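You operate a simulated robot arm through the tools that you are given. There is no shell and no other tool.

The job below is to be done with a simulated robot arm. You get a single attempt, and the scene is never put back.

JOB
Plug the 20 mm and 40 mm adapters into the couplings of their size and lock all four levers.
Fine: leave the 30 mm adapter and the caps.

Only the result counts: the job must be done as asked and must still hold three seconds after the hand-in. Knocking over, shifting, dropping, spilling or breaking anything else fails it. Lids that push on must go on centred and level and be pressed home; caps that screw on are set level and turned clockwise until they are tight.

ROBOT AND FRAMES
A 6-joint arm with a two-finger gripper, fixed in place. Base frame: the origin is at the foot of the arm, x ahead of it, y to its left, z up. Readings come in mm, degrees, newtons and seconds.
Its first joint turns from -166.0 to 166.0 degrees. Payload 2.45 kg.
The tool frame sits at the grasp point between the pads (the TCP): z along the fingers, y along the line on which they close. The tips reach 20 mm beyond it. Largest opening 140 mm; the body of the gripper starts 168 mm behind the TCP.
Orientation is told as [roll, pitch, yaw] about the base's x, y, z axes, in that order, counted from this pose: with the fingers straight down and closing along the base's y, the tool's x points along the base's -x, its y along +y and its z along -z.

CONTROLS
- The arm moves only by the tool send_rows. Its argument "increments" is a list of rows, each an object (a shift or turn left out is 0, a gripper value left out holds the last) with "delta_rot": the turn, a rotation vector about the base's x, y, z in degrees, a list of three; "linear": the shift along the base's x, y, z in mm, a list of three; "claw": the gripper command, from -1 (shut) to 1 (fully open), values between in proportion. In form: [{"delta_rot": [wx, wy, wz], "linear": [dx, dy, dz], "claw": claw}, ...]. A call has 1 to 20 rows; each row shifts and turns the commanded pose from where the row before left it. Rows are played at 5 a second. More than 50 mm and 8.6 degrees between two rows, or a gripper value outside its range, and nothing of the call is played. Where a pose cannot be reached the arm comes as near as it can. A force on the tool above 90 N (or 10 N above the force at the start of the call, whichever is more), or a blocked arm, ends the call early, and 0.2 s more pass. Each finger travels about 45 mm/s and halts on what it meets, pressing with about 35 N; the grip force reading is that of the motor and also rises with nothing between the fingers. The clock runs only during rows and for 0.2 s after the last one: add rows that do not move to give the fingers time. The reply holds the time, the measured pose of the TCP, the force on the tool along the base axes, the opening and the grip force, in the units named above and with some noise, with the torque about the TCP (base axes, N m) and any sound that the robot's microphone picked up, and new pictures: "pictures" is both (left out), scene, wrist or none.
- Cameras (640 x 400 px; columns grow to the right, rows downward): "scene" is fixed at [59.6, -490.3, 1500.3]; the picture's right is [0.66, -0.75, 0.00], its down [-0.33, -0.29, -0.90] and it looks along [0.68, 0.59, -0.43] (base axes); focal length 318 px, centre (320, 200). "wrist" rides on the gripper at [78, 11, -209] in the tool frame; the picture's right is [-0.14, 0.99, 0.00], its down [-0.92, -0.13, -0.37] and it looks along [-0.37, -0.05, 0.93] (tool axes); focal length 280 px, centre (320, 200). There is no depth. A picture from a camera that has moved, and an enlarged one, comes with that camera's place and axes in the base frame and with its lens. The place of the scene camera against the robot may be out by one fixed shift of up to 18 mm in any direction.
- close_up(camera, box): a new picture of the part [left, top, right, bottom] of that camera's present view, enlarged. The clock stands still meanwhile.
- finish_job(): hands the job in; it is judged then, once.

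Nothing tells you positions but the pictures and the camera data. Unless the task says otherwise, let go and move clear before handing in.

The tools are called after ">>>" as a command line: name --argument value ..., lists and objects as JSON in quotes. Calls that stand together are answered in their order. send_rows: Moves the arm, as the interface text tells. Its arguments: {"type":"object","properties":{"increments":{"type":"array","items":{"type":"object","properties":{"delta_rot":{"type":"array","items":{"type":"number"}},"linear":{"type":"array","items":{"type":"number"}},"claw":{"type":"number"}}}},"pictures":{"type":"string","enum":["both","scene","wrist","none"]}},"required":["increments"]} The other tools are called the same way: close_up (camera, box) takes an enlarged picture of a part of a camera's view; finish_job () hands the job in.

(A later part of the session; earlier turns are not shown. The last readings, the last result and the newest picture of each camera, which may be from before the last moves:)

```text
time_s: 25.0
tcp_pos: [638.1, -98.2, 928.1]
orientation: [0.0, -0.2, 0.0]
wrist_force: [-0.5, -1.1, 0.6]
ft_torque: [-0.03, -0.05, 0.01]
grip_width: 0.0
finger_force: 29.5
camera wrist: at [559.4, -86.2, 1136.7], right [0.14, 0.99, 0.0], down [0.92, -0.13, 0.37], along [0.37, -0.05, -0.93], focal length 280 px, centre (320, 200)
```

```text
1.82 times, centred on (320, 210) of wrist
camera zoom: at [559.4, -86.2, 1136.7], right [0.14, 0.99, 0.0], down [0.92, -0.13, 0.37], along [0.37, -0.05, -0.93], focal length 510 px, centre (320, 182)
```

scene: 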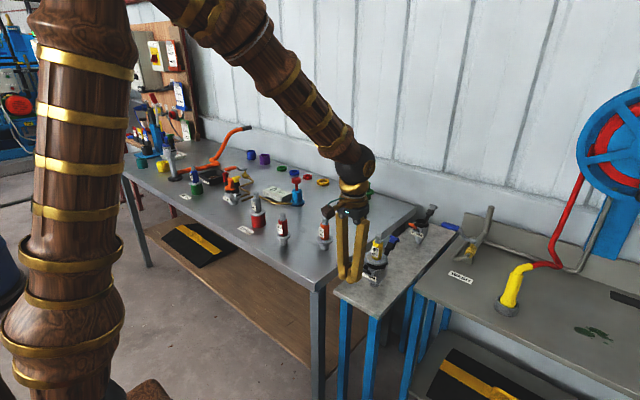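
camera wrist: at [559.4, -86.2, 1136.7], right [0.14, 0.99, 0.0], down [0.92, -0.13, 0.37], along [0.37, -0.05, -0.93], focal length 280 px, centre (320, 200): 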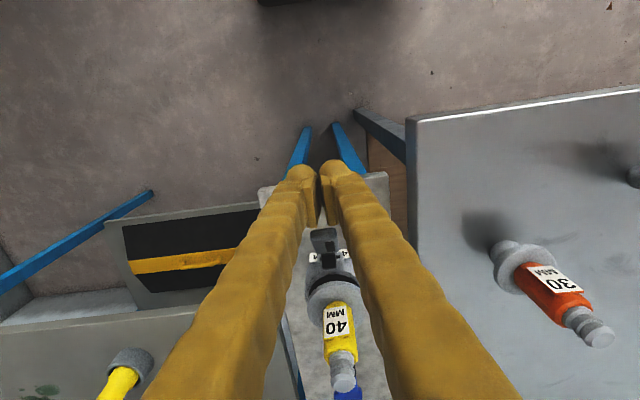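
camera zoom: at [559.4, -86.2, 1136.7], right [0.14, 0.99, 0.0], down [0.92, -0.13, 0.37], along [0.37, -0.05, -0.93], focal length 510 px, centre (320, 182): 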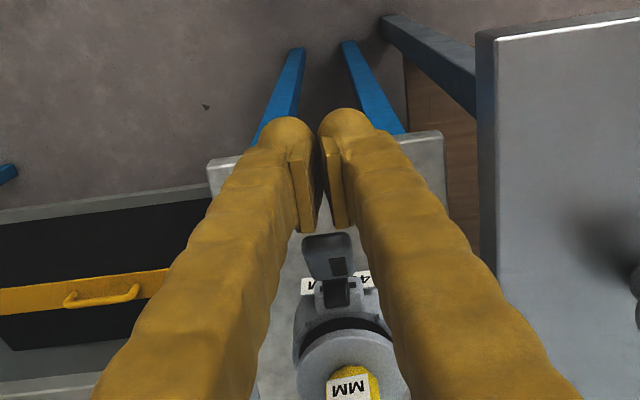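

>>> send_rows --increments '[{"linear": [6, -0.8, 0]}, {"linear": [6, 0, 0]}, {"linear": [6, 0, 2]}, {"linear": [6, 0, 3]}, {"linear": [6, 0, 3]}, {}]' --pictures "none"

>>> close_up --camera "scene" --box '[335, 200, 415, 290]'

>>> close_up --camera "wrist" --box '[220, 100, 420, 320]'

```text
time_s: 26.4
tcp_pos: [668.2, -101.7, 937.2]
orientation: [0.0, -0.1, 0.0]
wrist_force: [1.1, -0.5, 0.0]
ft_torque: [0.01, -0.01, 0.0]
grip_width: 0.0
finger_force: 30.1
```

```text
4.44 times, centred on (375, 245) of scene
camera zoom: at [59.6, -490.3, 1500.3], right [0.66, -0.75, 0.0], down [-0.33, -0.29, -0.9], along [0.68, 0.59, -0.43], focal length 1412 px, centre (76, 0)
```

zoom: 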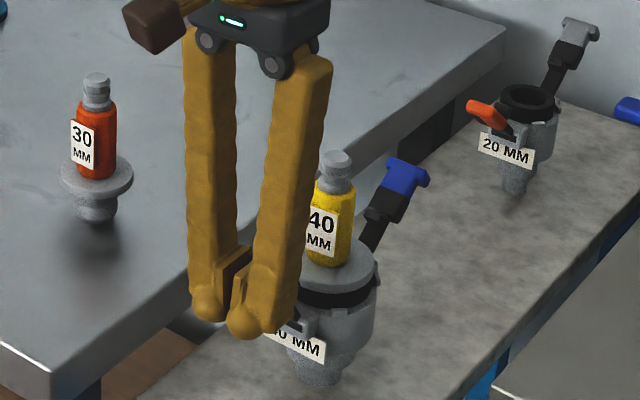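

```text
1.82 times, centred on (320, 210) of wrist
camera zoom: at [590.2, -89.7, 1145.0], right [0.14, 0.99, 0.0], down [0.92, -0.13, 0.37], along [0.37, -0.05, -0.93], focal length 510 px, centre (320, 182)
```

zoom: 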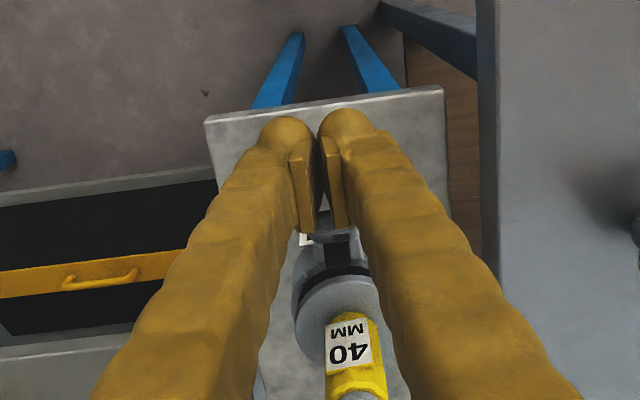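

>>> send_rows --increments '[{"linear": [6, 1, 3]}, {"linear": [6, 0, 3]}, {"linear": [6, 0, 3]}, {"linear": [5, 0, 2]}, {}]' --pictures "none"

>>> close_up --camera "scene" --box '[335, 200, 415, 290]'

>>> close_up --camera "wrist" --box '[220, 100, 420, 320]'

```text
time_s: 27.6
tcp_pos: [690.2, -100.0, 949.1]
orientation: [0.0, 0.0, 0.1]
wrist_force: [-0.4, 0.3, 0.4]
ft_torque: [-0.02, -0.02, -0.02]
grip_width: 0.0
finger_force: 29.9
```

```text
4.44 times, centred on (375, 245) of scene
camera zoom: at [59.6, -490.3, 1500.3], right [0.66, -0.75, 0.0], down [-0.33, -0.29, -0.9], along [0.68, 0.59, -0.43], focal length 1412 px, centre (76, 0)
```

zoom: 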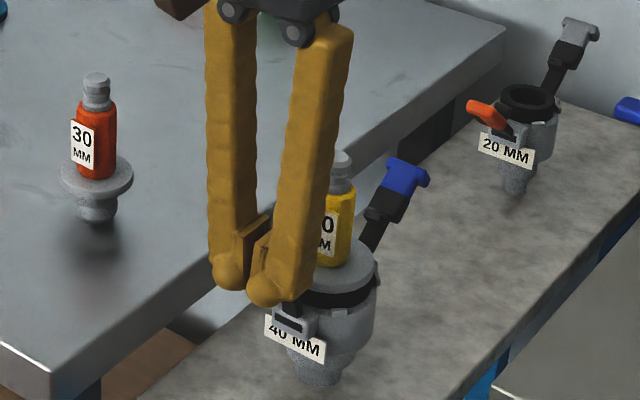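

```text
1.82 times, centred on (320, 210) of wrist
camera zoom: at [612.9, -88.4, 1156.0], right [0.14, 0.99, 0.0], down [0.92, -0.13, 0.37], along [0.37, -0.05, -0.93], focal length 510 px, centre (320, 182)
```

zoom: 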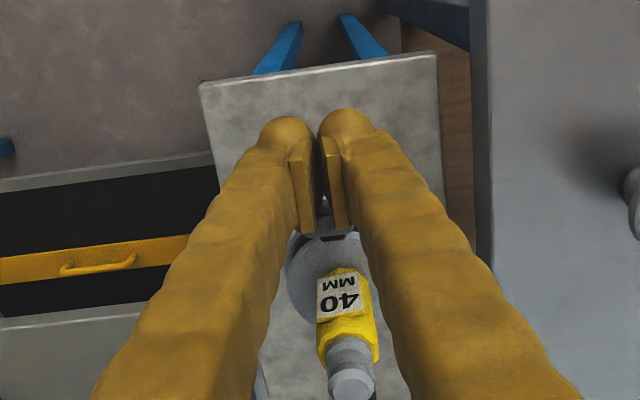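

>>> send_rows --increments '[{"linear": [5, 0, 1]}, {"linear": [5, 0, 1]}, {"linear": [5, 0, 1]}, {}]' --pictures "none"

>>> close_up --camera "scene" --box '[345, 210, 405, 280]'

>>> close_up --camera "wrist" --box '[260, 140, 400, 300]'

```text
time_s: 28.6
tcp_pos: [705.5, -100.7, 951.0]
orientation: [0.0, 0.0, 0.0]
wrist_force: [0.5, 0.2, -0.2]
ft_torque: [0.01, -0.03, -0.02]
grip_width: 0.0
finger_force: 28.9
```

```text
5.71 times, centred on (375, 245) of scene
camera zoom: at [59.6, -490.3, 1500.3], right [0.66, -0.75, 0.0], down [-0.33, -0.29, -0.9], along [0.68, 0.59, -0.43], focal length 1816 px, centre (6, -57)
```

zoom: 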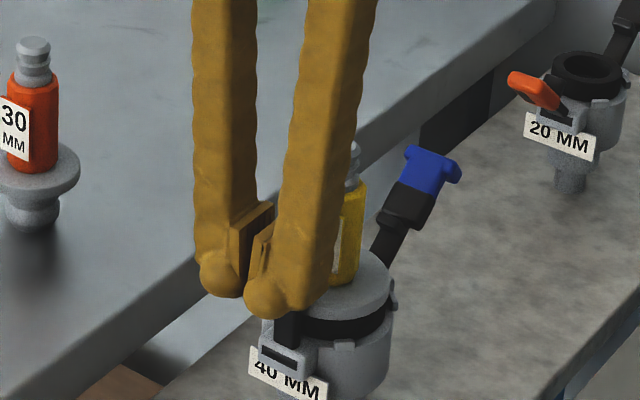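

```text
2.50 times, centred on (330, 220) of wrist
camera zoom: at [628.1, -88.7, 1159.1], right [0.14, 0.99, 0.0], down [0.92, -0.13, 0.37], along [0.37, -0.05, -0.93], focal length 701 px, centre (295, 150)
```

zoom: 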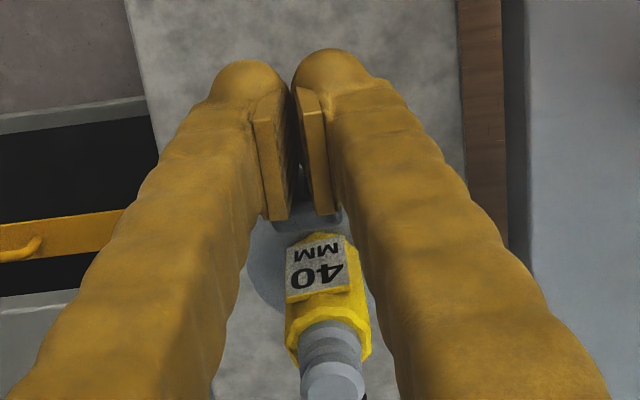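

>>> send_rows --increments '[{"linear": [3, 0.6, 0]}, {"linear": [3, 0, 0]}, {}]' --pictures "none"

>>> send_rows --increments '[{"linear": [3, 0, 0]}, {"linear": [2, 0, 0]}, {}]' --pictures "none"

>>> close_up --camera "scene" --box '[345, 210, 405, 280]'

>>> close_up --camera "wrist" --box '[260, 140, 400, 300]'

```text
time_s: 29.4
tcp_pos: [709.6, -98.9, 951.4]
orientation: [0.0, -0.1, -0.1]
wrist_force: [-21.2, -3.2, 7.9]
ft_torque: [-0.05, 0.03, -0.03]
grip_width: 5.5
finger_force: 28.8
```

```text
time_s: 30.0
tcp_pos: [710.5, -100.2, 949.9]
orientation: [0.0, 0.4, 0.0]
wrist_force: [-35.0, -0.2, 10.2]
ft_torque: [-0.1, 0.1, 0.02]
grip_width: 5.9
finger_force: 29.0
stopped in row 3: the force on the tool passed its limit at 95 N (the readings are from after the stop); the commanded pose is now the measured one
```

```text
5.71 times, centred on (375, 245) of scene
camera zoom: at [59.6, -490.3, 1500.3], right [0.66, -0.75, 0.0], down [-0.33, -0.29, -0.9], along [0.68, 0.59, -0.43], focal length 1816 px, centre (6, -57)
```

zoom: 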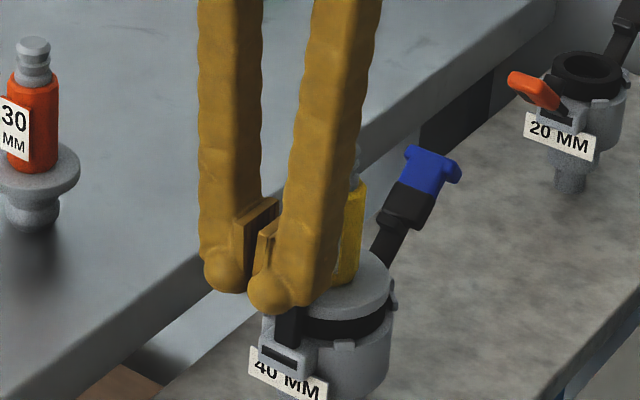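

```text
2.50 times, centred on (330, 220) of wrist
camera zoom: at [635.2, -87.9, 1159.3], right [0.14, 0.99, 0.0], down [0.92, -0.13, 0.36], along [0.36, -0.05, -0.93], focal length 701 px, centre (295, 150)
```

zoom: 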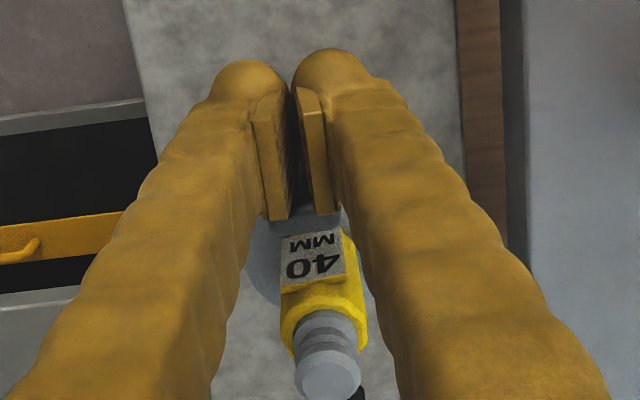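

>>> send_rows --increments '[{"linear": [-6, 0, 0]}, {"linear": [-15, 0, 0]}, {"linear": [-25, 0, 10]}, {"linear": [-30, 0, 30]}, {"linear": [-10, 0, 40]}, {}]' --pictures "both"

>>> close_up --camera "scene" --box '[345, 210, 415, 290]'

>>> close_up --camera "wrist" --box '[260, 140, 420, 340]'

```text
time_s: 31.4
tcp_pos: [628.3, -102.2, 1031.6]
orientation: [0.0, 0.3, 0.1]
wrist_force: [0.1, 0.6, -0.8]
ft_torque: [-0.01, 0.01, -0.03]
grip_width: 0.0
finger_force: 29.8
camera wrist: at [551.6, -90.3, 1239.7], right [0.14, 0.99, 0.0], down [0.92, -0.13, 0.36], along [0.36, -0.05, -0.93], focal length 280 px, centre (320, 200)
```

scene: 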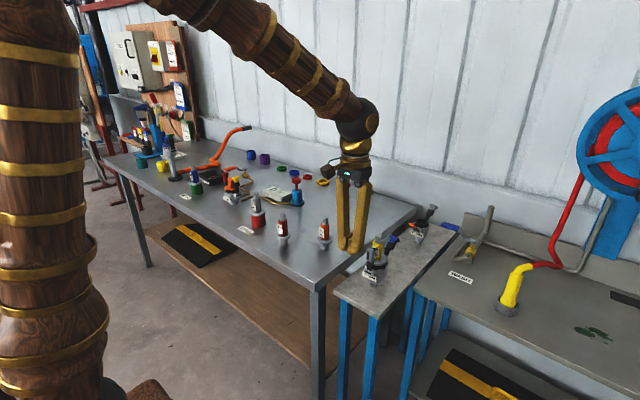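
wrist: 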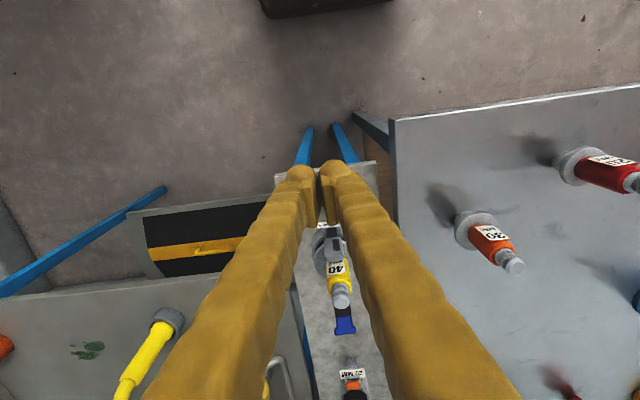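

```text
5.00 times, centred on (380, 250) of scene
camera zoom: at [59.6, -490.3, 1500.3], right [0.66, -0.75, 0.0], down [-0.33, -0.29, -0.9], along [0.68, 0.59, -0.43], focal length 1589 px, centre (20, -50)
```

zoom: 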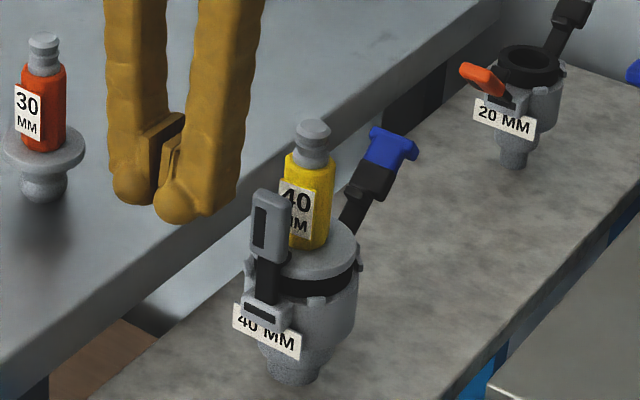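

```text
2.00 times, centred on (340, 240) of wrist
camera zoom: at [551.6, -90.3, 1239.7], right [0.14, 0.99, 0.0], down [0.92, -0.13, 0.36], along [0.36, -0.05, -0.93], focal length 561 px, centre (280, 120)
```

zoom: 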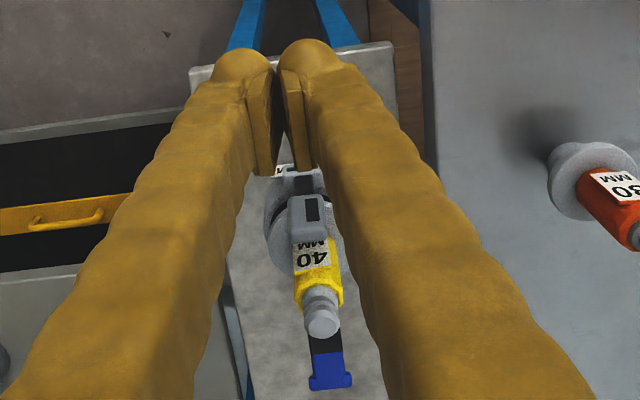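

Grey lever stands upright against its stop. Next I go over to the far side and push the blue lever in toward -x.

>>> send_rows --increments '[{"linear": [20, 1, 20], "delta_rot": [0, -0.3, 0]}, {"linear": [45, 0, 0]}, {"linear": [45, 0, 0]}, {"linear": [45, 0, 0]}, {"linear": [45, 0, 0]}, {"linear": [45, 0, 0]}, {"linear": [45, 0.5, 0]}, {"linear": [0, 0, -30]}, {"linear": [0, 0, -40]}, {"linear": [0, 0, -40]}, {"linear": [0, 0, -20]}, {}]' --pictures "both"

>>> close_up --camera "scene" --box '[345, 200, 425, 290]'

>>> close_up --camera "wrist" --box '[240, 60, 400, 260]'

```text
time_s: 34.0
tcp_pos: [917.3, -99.1, 919.0]
orientation: [0.0, 0.1, 0.0]
wrist_force: [-0.3, 0.2, 0.6]
ft_torque: [0.01, 0.02, -0.03]
grip_width: 0.2
finger_force: 29.3
camera wrist: at [839.2, -86.3, 1127.7], right [0.14, 0.99, 0.0], down [0.92, -0.13, 0.37], along [0.36, -0.05, -0.93], focal length 280 px, centre (320, 200)
```

scene: 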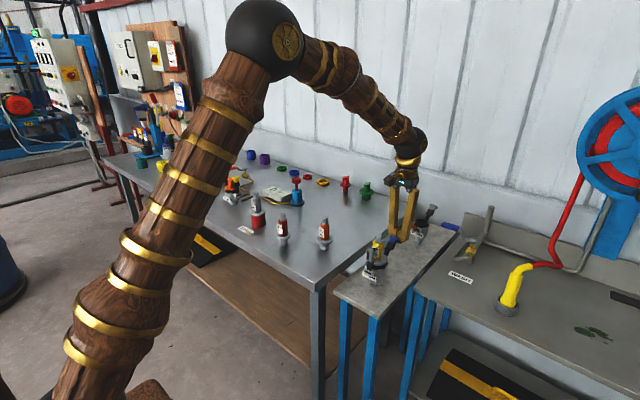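
wrist: 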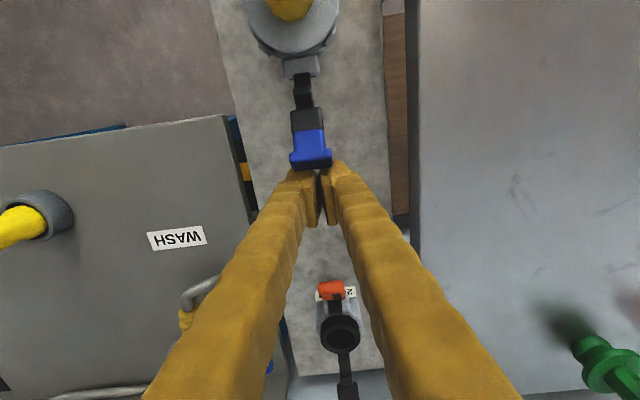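

```text
4.44 times, centred on (385, 245) of scene
camera zoom: at [59.6, -490.3, 1500.3], right [0.66, -0.75, 0.0], down [-0.33, -0.29, -0.9], along [0.68, 0.59, -0.43], focal length 1412 px, centre (31, 0)
```

zoom: 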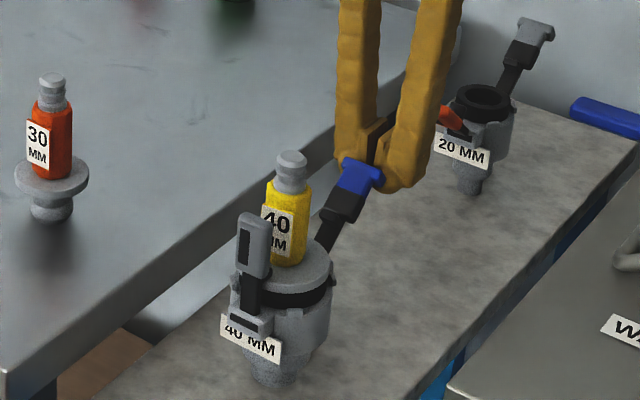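

```text
2.00 times, centred on (320, 160) of wrist
camera zoom: at [839.2, -86.3, 1127.7], right [0.14, 0.99, 0.0], down [0.92, -0.13, 0.37], along [0.36, -0.05, -0.93], focal length 561 px, centre (320, 280)
```

zoom: 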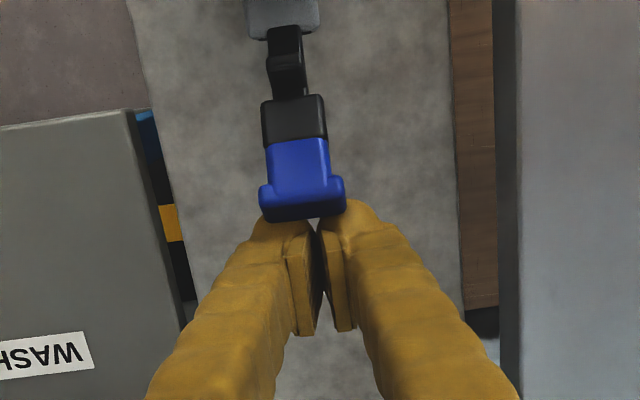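

>>> send_rows --increments '[{"linear": [-6, -2, 0]}, {"linear": [-6, 0, 0]}, {"linear": [-6, 0, 2]}, {"linear": [-6, 0, 4]}, {"linear": [-6, 0, 4]}, {"linear": [-6, 0, 4]}, {"linear": [-5, 0, 4]}, {}]' --pictures "none"

>>> close_up --camera "scene" --box '[345, 200, 425, 290]'

>>> close_up --camera "wrist" --box '[240, 60, 400, 260]'

```text
time_s: 35.8
tcp_pos: [875.5, -100.7, 938.4]
orientation: [0.0, 0.1, -0.1]
wrist_force: [0.2, 0.0, 0.1]
ft_torque: [-0.01, 0.0, 0.0]
grip_width: 0.0
finger_force: 29.2
```

```text
4.44 times, centred on (385, 245) of scene
camera zoom: at [59.6, -490.3, 1500.3], right [0.66, -0.75, 0.0], down [-0.33, -0.29, -0.9], along [0.68, 0.59, -0.43], focal length 1412 px, centre (31, 0)
```

zoom: 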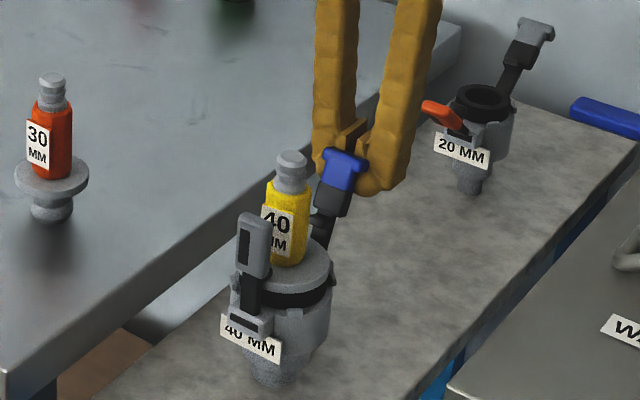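

```text
2.00 times, centred on (320, 160) of wrist
camera zoom: at [798.5, -89.0, 1146.6], right [0.14, 0.99, 0.0], down [0.92, -0.13, 0.37], along [0.36, -0.05, -0.93], focal length 561 px, centre (320, 280)
```

zoom: 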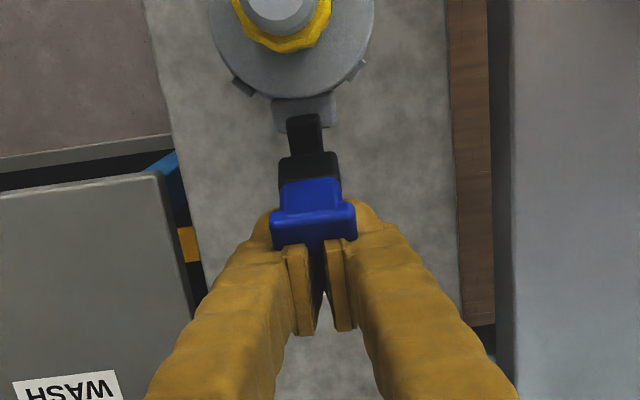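

Lever follows smoothly. Continuing the push until it meets its stop.

>>> send_rows --increments '[{"linear": [-5, 0, 3]}, {"linear": [-5, 0, 3]}, {"linear": [-4, 0, 2]}, {"linear": [-4, 0, 0]}, {}]' --pictures "none"

>>> close_up --camera "scene" --box '[345, 200, 425, 290]'

>>> close_up --camera "wrist" --box '[240, 60, 400, 260]'

```text
time_s: 37.0
tcp_pos: [858.6, -101.1, 946.5]
orientation: [0.0, 0.0, -0.1]
wrist_force: [-0.4, -1.0, 0.9]
ft_torque: [0.02, 0.0, 0.02]
grip_width: 0.1
finger_force: 29.2
```

```text
4.44 times, centred on (385, 245) of scene
camera zoom: at [59.6, -490.3, 1500.3], right [0.66, -0.75, 0.0], down [-0.33, -0.29, -0.9], along [0.68, 0.59, -0.43], focal length 1412 px, centre (31, 0)
```

zoom: 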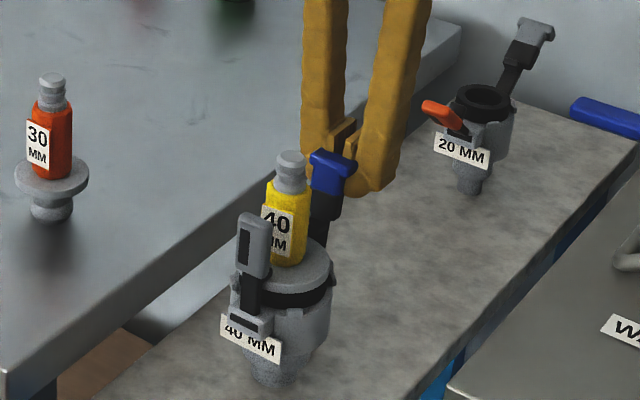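

```text
2.00 times, centred on (320, 160) of wrist
camera zoom: at [781.0, -88.8, 1154.4], right [0.14, 0.99, 0.0], down [0.92, -0.13, 0.37], along [0.36, -0.05, -0.93], focal length 561 px, centre (320, 280)
```

zoom: 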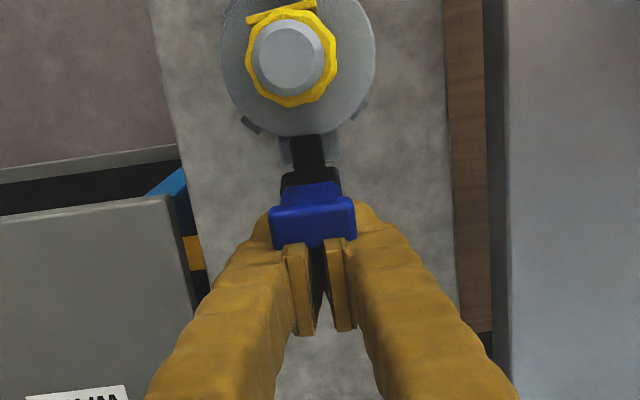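

>>> send_rows --increments '[{"linear": [-3, 0, 0]}, {"linear": [-3, 0, 0]}, {"linear": [-2, 0, 0]}, {}]' --pictures "none"

>>> close_up --camera "scene" --box '[345, 200, 425, 290]'

>>> close_up --camera "wrist" --box '[240, 60, 400, 260]'

```text
time_s: 38.0
tcp_pos: [849.7, -100.8, 945.5]
orientation: [0.0, 0.0, -0.1]
wrist_force: [3.3, -0.2, 0.0]
ft_torque: [0.0, -0.07, 0.02]
grip_width: 6.3
finger_force: 29.8
```

```text
4.44 times, centred on (385, 245) of scene
camera zoom: at [59.6, -490.3, 1500.3], right [0.66, -0.75, 0.0], down [-0.33, -0.29, -0.9], along [0.68, 0.59, -0.43], focal length 1412 px, centre (31, 0)
```

zoom: 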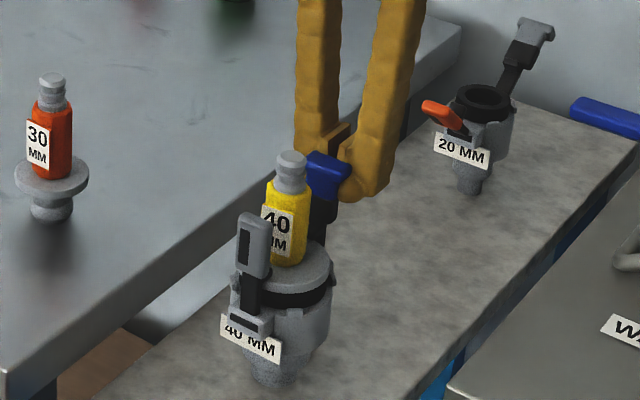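

```text
2.00 times, centred on (320, 160) of wrist
camera zoom: at [772.7, -88.8, 1154.2], right [0.14, 0.99, 0.0], down [0.92, -0.13, 0.37], along [0.36, -0.05, -0.93], focal length 561 px, centre (320, 280)
```

zoom: 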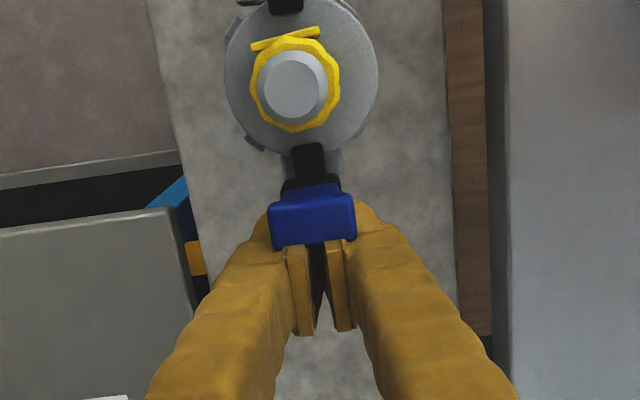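

>>> send_rows --increments '[{"linear": [-2, 0, 0]}, {"linear": [-2, 0, 0]}, {"linear": [-2, 0, 0]}, {}]' --pictures "none"

>>> close_up --camera "scene" --box '[345, 200, 425, 290]'

>>> close_up --camera "wrist" --box '[240, 60, 400, 260]'

```text
time_s: 39.0
tcp_pos: [847.9, -100.2, 945.8]
orientation: [-0.1, -0.3, -0.1]
wrist_force: [83.6, -4.9, -20.5]
ft_torque: [-0.06, -1.27, 0.11]
grip_width: 5.9
finger_force: 29.5
```

```text
4.44 times, centred on (385, 245) of scene
camera zoom: at [59.6, -490.3, 1500.3], right [0.66, -0.75, 0.0], down [-0.33, -0.29, -0.9], along [0.68, 0.59, -0.43], focal length 1412 px, centre (31, 0)
```

zoom: 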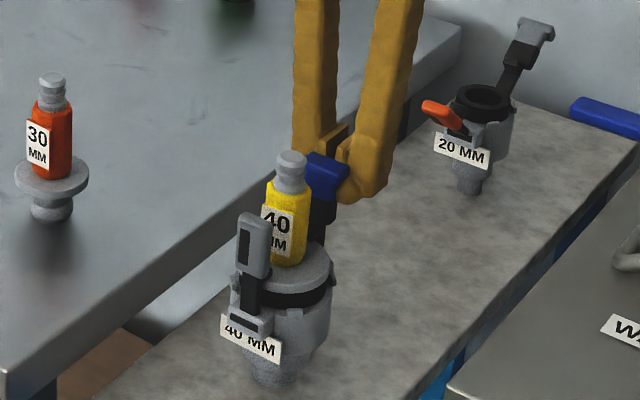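

```text
2.00 times, centred on (320, 160) of wrist
camera zoom: at [768.8, -88.6, 1154.3], right [0.14, 0.99, 0.0], down [0.92, -0.13, 0.37], along [0.37, -0.05, -0.93], focal length 561 px, centre (320, 280)
```

zoom: 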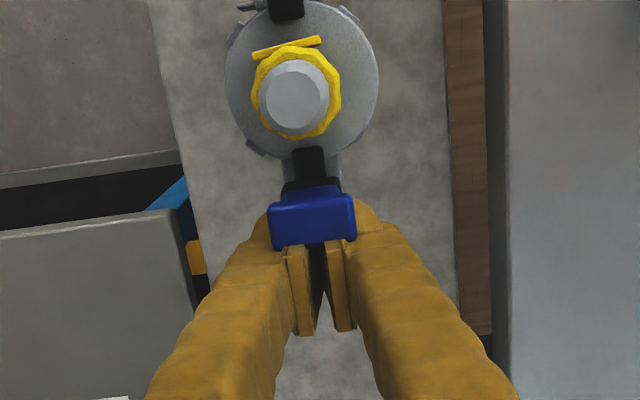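

>>> send_rows --increments '[{"linear": [4, 0, 0]}, {"linear": [15, 0, 0]}, {"linear": [30, 0, 10]}, {"linear": [20, 0, 40]}, {"linear": [0, 0, 50]}, {"linear": [-30, 20, 30]}, {}]' --pictures "wrist"

>>> close_up --camera "scene" --box '[350, 210, 410, 280]'

>>> close_up --camera "wrist" --box '[240, 0, 400, 200]'

```text
time_s: 40.6
tcp_pos: [882.8, -81.9, 1077.1]
orientation: [0.0, -0.1, -0.1]
wrist_force: [0.6, 0.0, 0.0]
ft_torque: [-0.01, -0.02, -0.01]
grip_width: 0.1
finger_force: 29.7
camera wrist: at [805.2, -70.2, 1285.8], right [0.14, 0.99, 0.0], down [0.92, -0.13, 0.37], along [0.36, -0.05, -0.93], focal length 280 px, centre (320, 200)
```

wrist: 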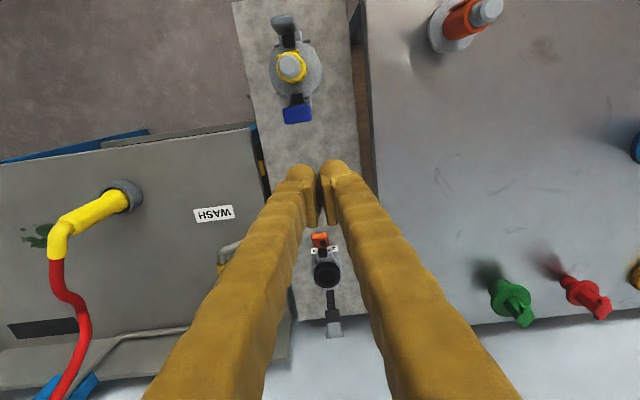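

```text
5.71 times, centred on (380, 245) of scene
camera zoom: at [59.6, -490.3, 1500.3], right [0.66, -0.75, 0.0], down [-0.33, -0.29, -0.9], along [0.68, 0.59, -0.43], focal length 1816 px, centre (-23, -57)
```

zoom: 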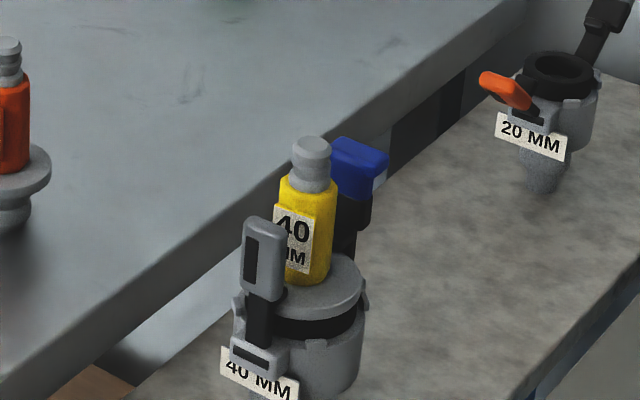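

```text
2.00 times, centred on (320, 100) of wrist
camera zoom: at [805.2, -70.2, 1285.8], right [0.14, 0.99, 0.0], down [0.92, -0.13, 0.37], along [0.36, -0.05, -0.93], focal length 561 px, centre (320, 400)
```

zoom: 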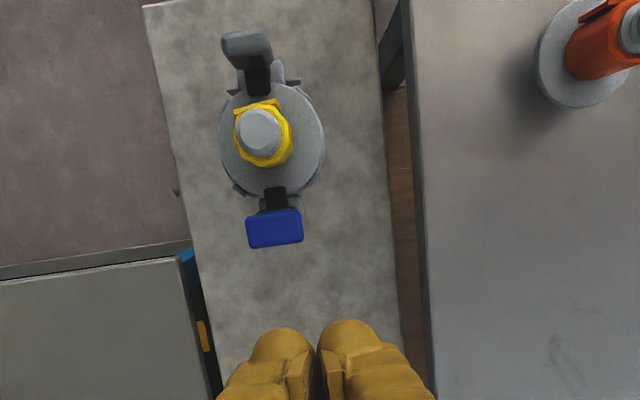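

Both 40 mm levers are upright. Now measuring the 20 mm coupling.

>>> close_up --camera "wrist" --box '[270, 210, 390, 350]'

>>> close_up --camera "scene" --box '[395, 195, 455, 255]'

```text
2.86 times, centred on (330, 280) of wrist
camera zoom: at [805.2, -70.2, 1285.8], right [0.14, 0.99, 0.0], down [0.92, -0.13, 0.37], along [0.36, -0.05, -0.93], focal length 801 px, centre (291, -29)
```

zoom: 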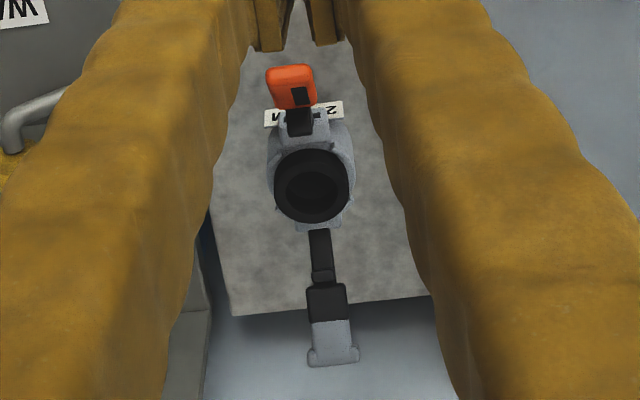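

```text
6.67 times, centred on (425, 225) of scene
camera zoom: at [59.6, -490.3, 1500.3], right [0.66, -0.75, 0.0], down [-0.33, -0.29, -0.9], along [0.68, 0.59, -0.43], focal length 2119 px, centre (-380, 33)
```

zoom: 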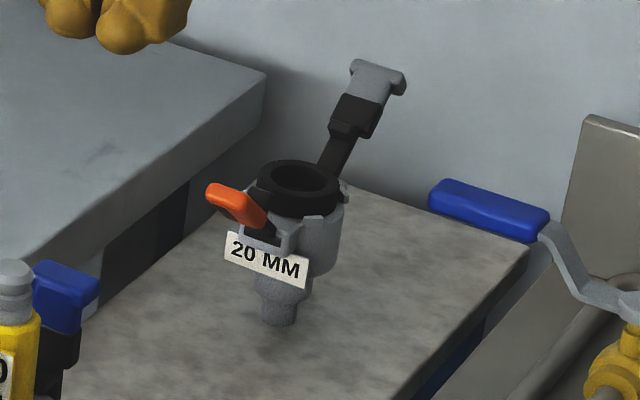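

Mouth of the 20 mm coupling is about (1101, -99.4, 889), beyond vertical-tool reach. I'll test how far a forward-tilted tool gets, well above everything.

>>> send_rows --increments '[{"delta_rot": [0, -8, 0], "linear": [30, -4, 0]}, {"delta_rot": [0, -8, 0], "linear": [40, -4, 0]}, {"delta_rot": [0, -8, 0], "linear": [40, -4, 0]}, {"delta_rot": [0, -8, 0], "linear": [40, -4, 0]}, {"linear": [40, -2, 0]}, {"linear": [28, 0, 0]}, {}, {}]' --pictures "both"

```text
time_s: 42.4
tcp_pos: [1100.1, -98.2, 1074.8]
orientation: [0.0, -32.0, 0.0]
wrist_force: [0.0, 0.0, 0.2]
ft_torque: [0.0, 0.0, -0.01]
grip_width: 0.0
finger_force: 29.2
camera wrist: at [924.0, -87.2, 1209.9], right [0.12, 0.99, 0.07], down [0.59, -0.13, 0.8], along [0.8, -0.05, -0.6], focal length 280 px, centre (320, 200)
```

scene: 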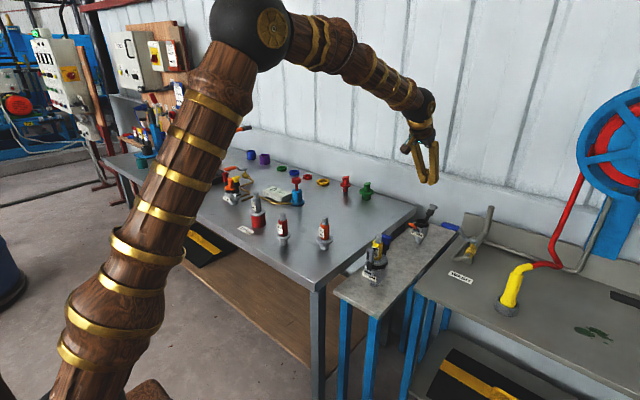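
wrist: 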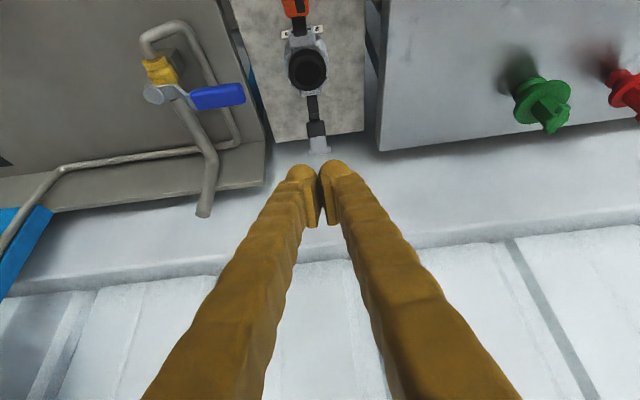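

>>> close_up --camera "wrist" --box '[240, 0, 380, 170]'

>>> send_rows --increments '[{"linear": [0, 40, 0]}, {"linear": [0, 40, 0]}, {"linear": [0, 0, -40]}, {"linear": [0, 0, -40]}, {"linear": [0, 0, -40]}, {"linear": [0, 0, -25]}, {}, {}]' --pictures "both"

>>> close_up --camera "wrist" --box '[160, 0, 340, 200]'

```text
2.35 times, centred on (310, 85) of wrist
camera zoom: at [924.0, -87.2, 1209.9], right [0.12, 0.99, 0.07], down [0.59, -0.13, 0.8], along [0.8, -0.05, -0.6], focal length 660 px, centre (344, 471)
```

zoom: 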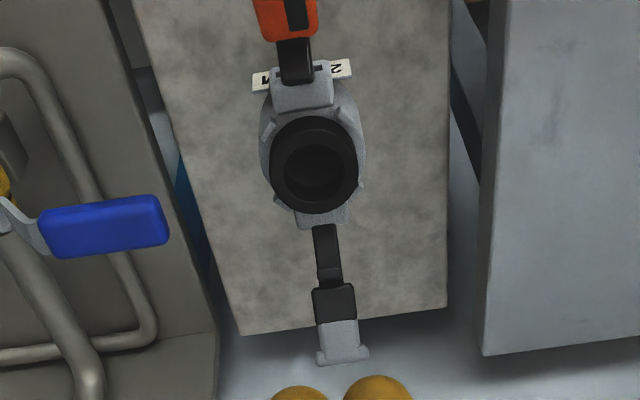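

```text
time_s: 44.2
tcp_pos: [1101.0, -17.6, 930.8]
orientation: [0.0, -32.0, 0.0]
wrist_force: [0.7, -0.5, 0.1]
ft_torque: [0.0, -0.03, 0.0]
grip_width: 0.0
finger_force: 29.3
camera wrist: at [924.4, -6.0, 1066.0], right [0.12, 0.99, 0.07], down [0.59, -0.13, 0.8], along [0.8, -0.05, -0.6], focal length 280 px, centre (320, 200)
```

scene: 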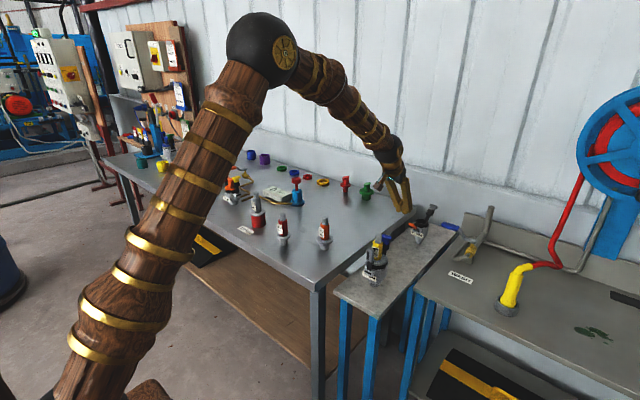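
wrist: 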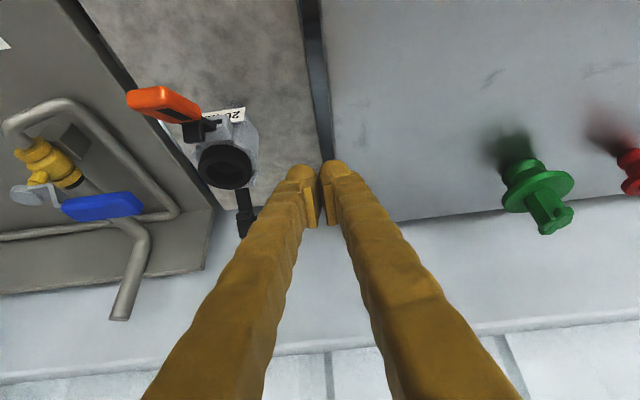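

```text
2.00 times, centred on (250, 100) of wrist
camera zoom: at [924.4, -6.0, 1066.0], right [0.12, 0.99, 0.07], down [0.59, -0.13, 0.8], along [0.8, -0.05, -0.6], focal length 561 px, centre (460, 400)
```

zoom: 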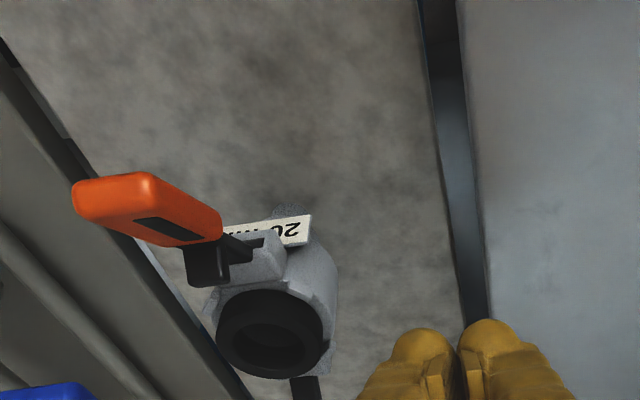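

Reach at 32° forward tilt is fine at working height. I'll keep that tilt, so the 20 mm adapter can be held upright at the coupling, and go to the red adapter near (688, 224).

>>> send_rows --increments '[{"linear": [0, 0, 40]}, {"linear": [-10, 0, 45]}, {"linear": [-20, 5, 40]}, {"linear": [-41, 22, 0]}, {"linear": [-41, 22, 0]}, {"linear": [-41, 22, 0]}, {"linear": [-41, 22, 0]}, {"linear": [-41, 22, 0]}, {"linear": [-41, 22, 0], "claw": -0.1}, {"linear": [-41, 22, 0]}, {"linear": [-41, 22, 0]}, {"linear": [-41, 22, 0]}, {"linear": [-30, 22, 0]}, {"linear": [-12, 16, -10]}, {}]' --pictures "both"

>>> close_up --camera "wrist" --box '[220, 50, 420, 250]'

>>> close_up --camera "scene" --box '[250, 180, 340, 270]'

```text
time_s: 47.4
tcp_pos: [659.8, 223.9, 1045.7]
orientation: [0.0, -32.0, -0.1]
wrist_force: [-1.1, -1.1, -0.8]
ft_torque: [0.03, 0.06, -0.01]
grip_width: 62.9
finger_force: 0.0
camera wrist: at [483.9, 235.2, 1181.4], right [0.12, 0.99, 0.07], down [0.59, -0.13, 0.8], along [0.8, -0.05, -0.6], focal length 280 px, centre (320, 200)
```

scene: 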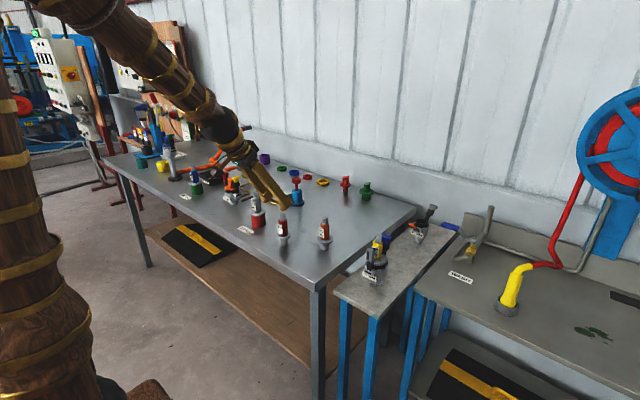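
wrist: 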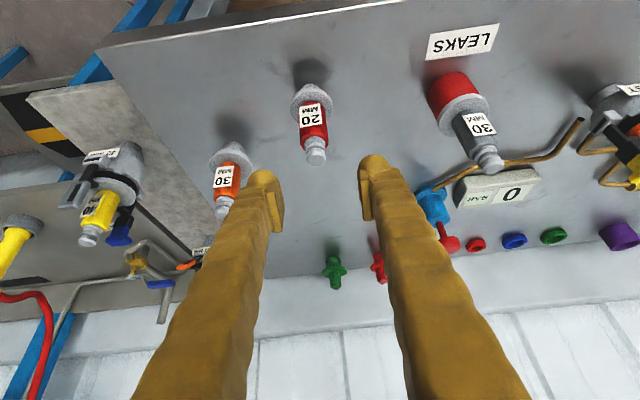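

```text
2.00 times, centred on (320, 150) of wrist
camera zoom: at [483.9, 235.2, 1181.4], right [0.12, 0.99, 0.07], down [0.59, -0.13, 0.8], along [0.8, -0.05, -0.6], focal length 561 px, centre (320, 300)
```

zoom: 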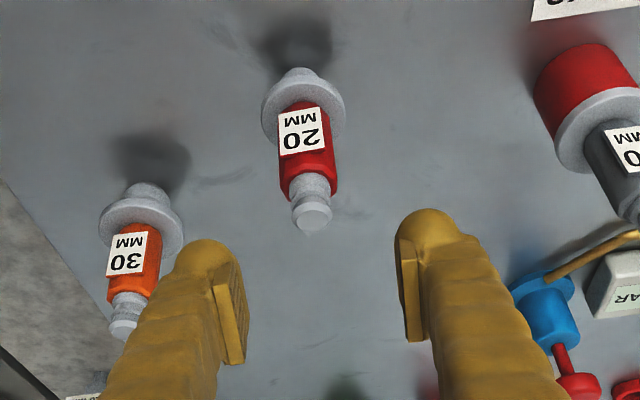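

```text
4.44 times, centred on (295, 225) of scene
camera zoom: at [59.6, -490.3, 1500.3], right [0.66, -0.75, 0.0], down [-0.33, -0.29, -0.9], along [0.68, 0.59, -0.43], focal length 1412 px, centre (431, 89)
```

zoom: 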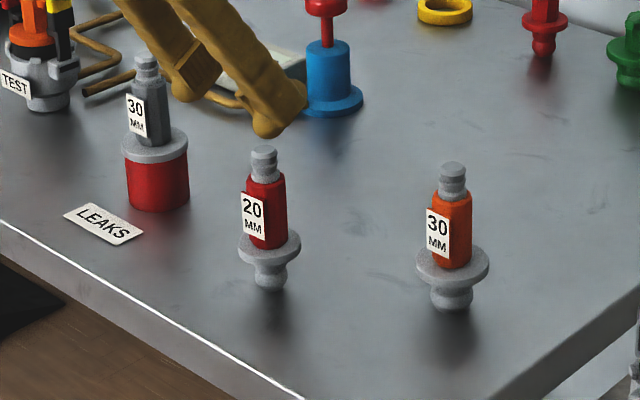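

>>> send_rows --increments '[{"linear": [14, -1, -25]}, {"linear": [13.5, -1, -25]}, {"linear": [0, 0, -30]}, {}]' --pictures "none"

>>> close_up --camera "wrist" --box '[240, 100, 400, 270]'

>>> close_up --camera "scene" --box '[250, 180, 340, 270]'

```text
time_s: 48.4
tcp_pos: [688.5, 220.8, 963.5]
orientation: [-0.1, -31.9, 0.0]
wrist_force: [-0.9, -0.5, -0.1]
ft_torque: [-0.02, -0.03, 0.01]
grip_width: 63.1
finger_force: 0.0
```

```text
2.35 times, centred on (320, 185) of wrist
camera zoom: at [512.0, 232.3, 1099.7], right [0.12, 0.99, 0.07], down [0.59, -0.13, 0.8], along [0.8, -0.05, -0.6], focal length 660 px, centre (320, 235)
```

zoom: 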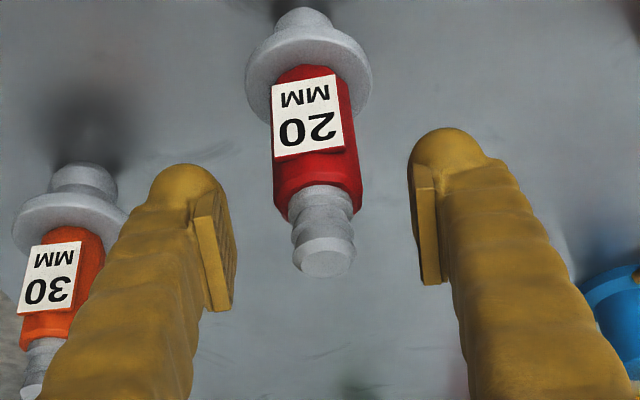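

```text
4.44 times, centred on (295, 225) of scene
camera zoom: at [59.6, -490.3, 1500.3], right [0.66, -0.75, 0.0], down [-0.33, -0.29, -0.9], along [0.68, 0.59, -0.43], focal length 1412 px, centre (431, 89)
```

zoom: 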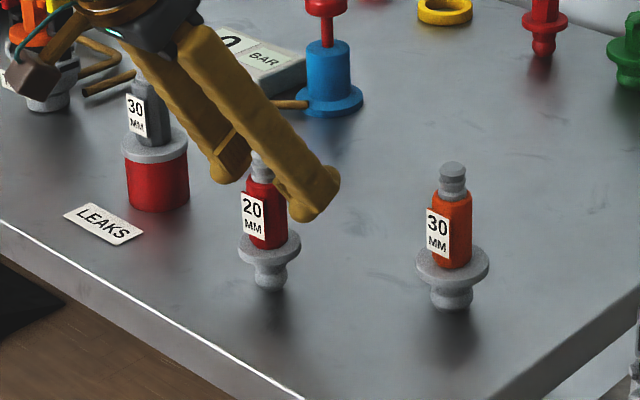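

>>> send_rows --increments '[{"linear": [0, 0, -16]}, {"linear": [0, 0.3, -16]}, {"claw": -0.45}, {}, {}, {}]' --pictures "none"

>>> close_up --camera "wrist" --box '[240, 100, 400, 270]'

>>> close_up --camera "scene" --box '[250, 180, 340, 270]'

```text
time_s: 49.8
tcp_pos: [688.5, 221.4, 933.5]
orientation: [0.0, -32.0, -0.1]
wrist_force: [0.4, -0.3, -0.6]
ft_torque: [0.0, -0.02, -0.01]
grip_width: 38.1
finger_force: 0.0
```

```text
2.35 times, centred on (320, 185) of wrist
camera zoom: at [512.0, 232.9, 1068.2], right [0.12, 0.99, 0.07], down [0.59, -0.13, 0.8], along [0.8, -0.05, -0.6], focal length 660 px, centre (320, 235)
```

zoom: 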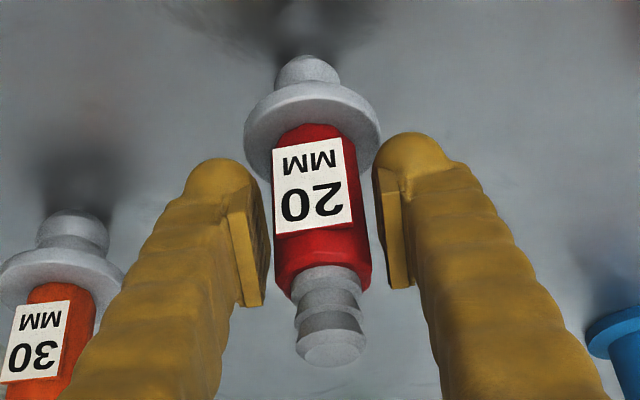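

```text
4.44 times, centred on (295, 225) of scene
camera zoom: at [59.6, -490.3, 1500.3], right [0.66, -0.75, 0.0], down [-0.33, -0.29, -0.9], along [0.68, 0.59, -0.43], focal length 1412 px, centre (431, 89)
```

zoom: 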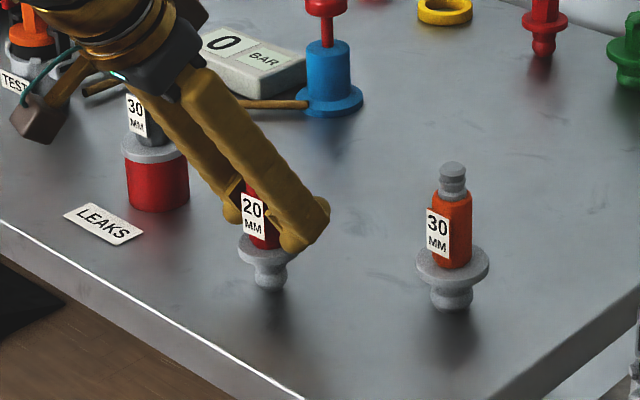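

>>> send_rows --increments '[{"claw": -1}, {}, {}, {}]' --pictures "none"

>>> close_up --camera "wrist" --box '[240, 100, 400, 270]'

>>> close_up --camera "scene" --box '[265, 195, 325, 265]'

```text
time_s: 50.8
tcp_pos: [688.0, 222.6, 933.5]
orientation: [0.0, -32.0, 0.0]
wrist_force: [0.4, 0.3, 0.6]
ft_torque: [0.01, -0.02, 0.02]
grip_width: 28.5
finger_force: 35.1
```

```text
2.35 times, centred on (320, 185) of wrist
camera zoom: at [512.0, 233.0, 1068.2], right [0.12, 0.99, 0.07], down [0.59, -0.13, 0.8], along [0.8, -0.05, -0.6], focal length 660 px, centre (320, 235)
```

zoom: 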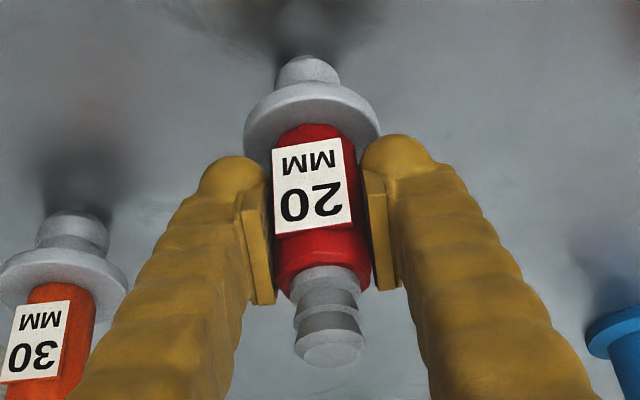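

```text
5.71 times, centred on (295, 230) of scene
camera zoom: at [59.6, -490.3, 1500.3], right [0.66, -0.75, 0.0], down [-0.33, -0.29, -0.9], along [0.68, 0.59, -0.43], focal length 1816 px, centre (463, 29)
```

zoom: 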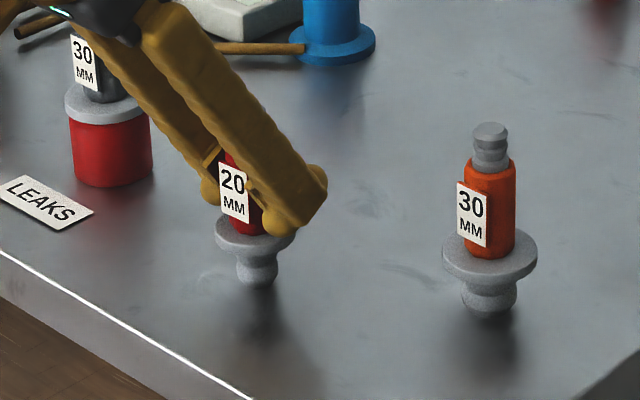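

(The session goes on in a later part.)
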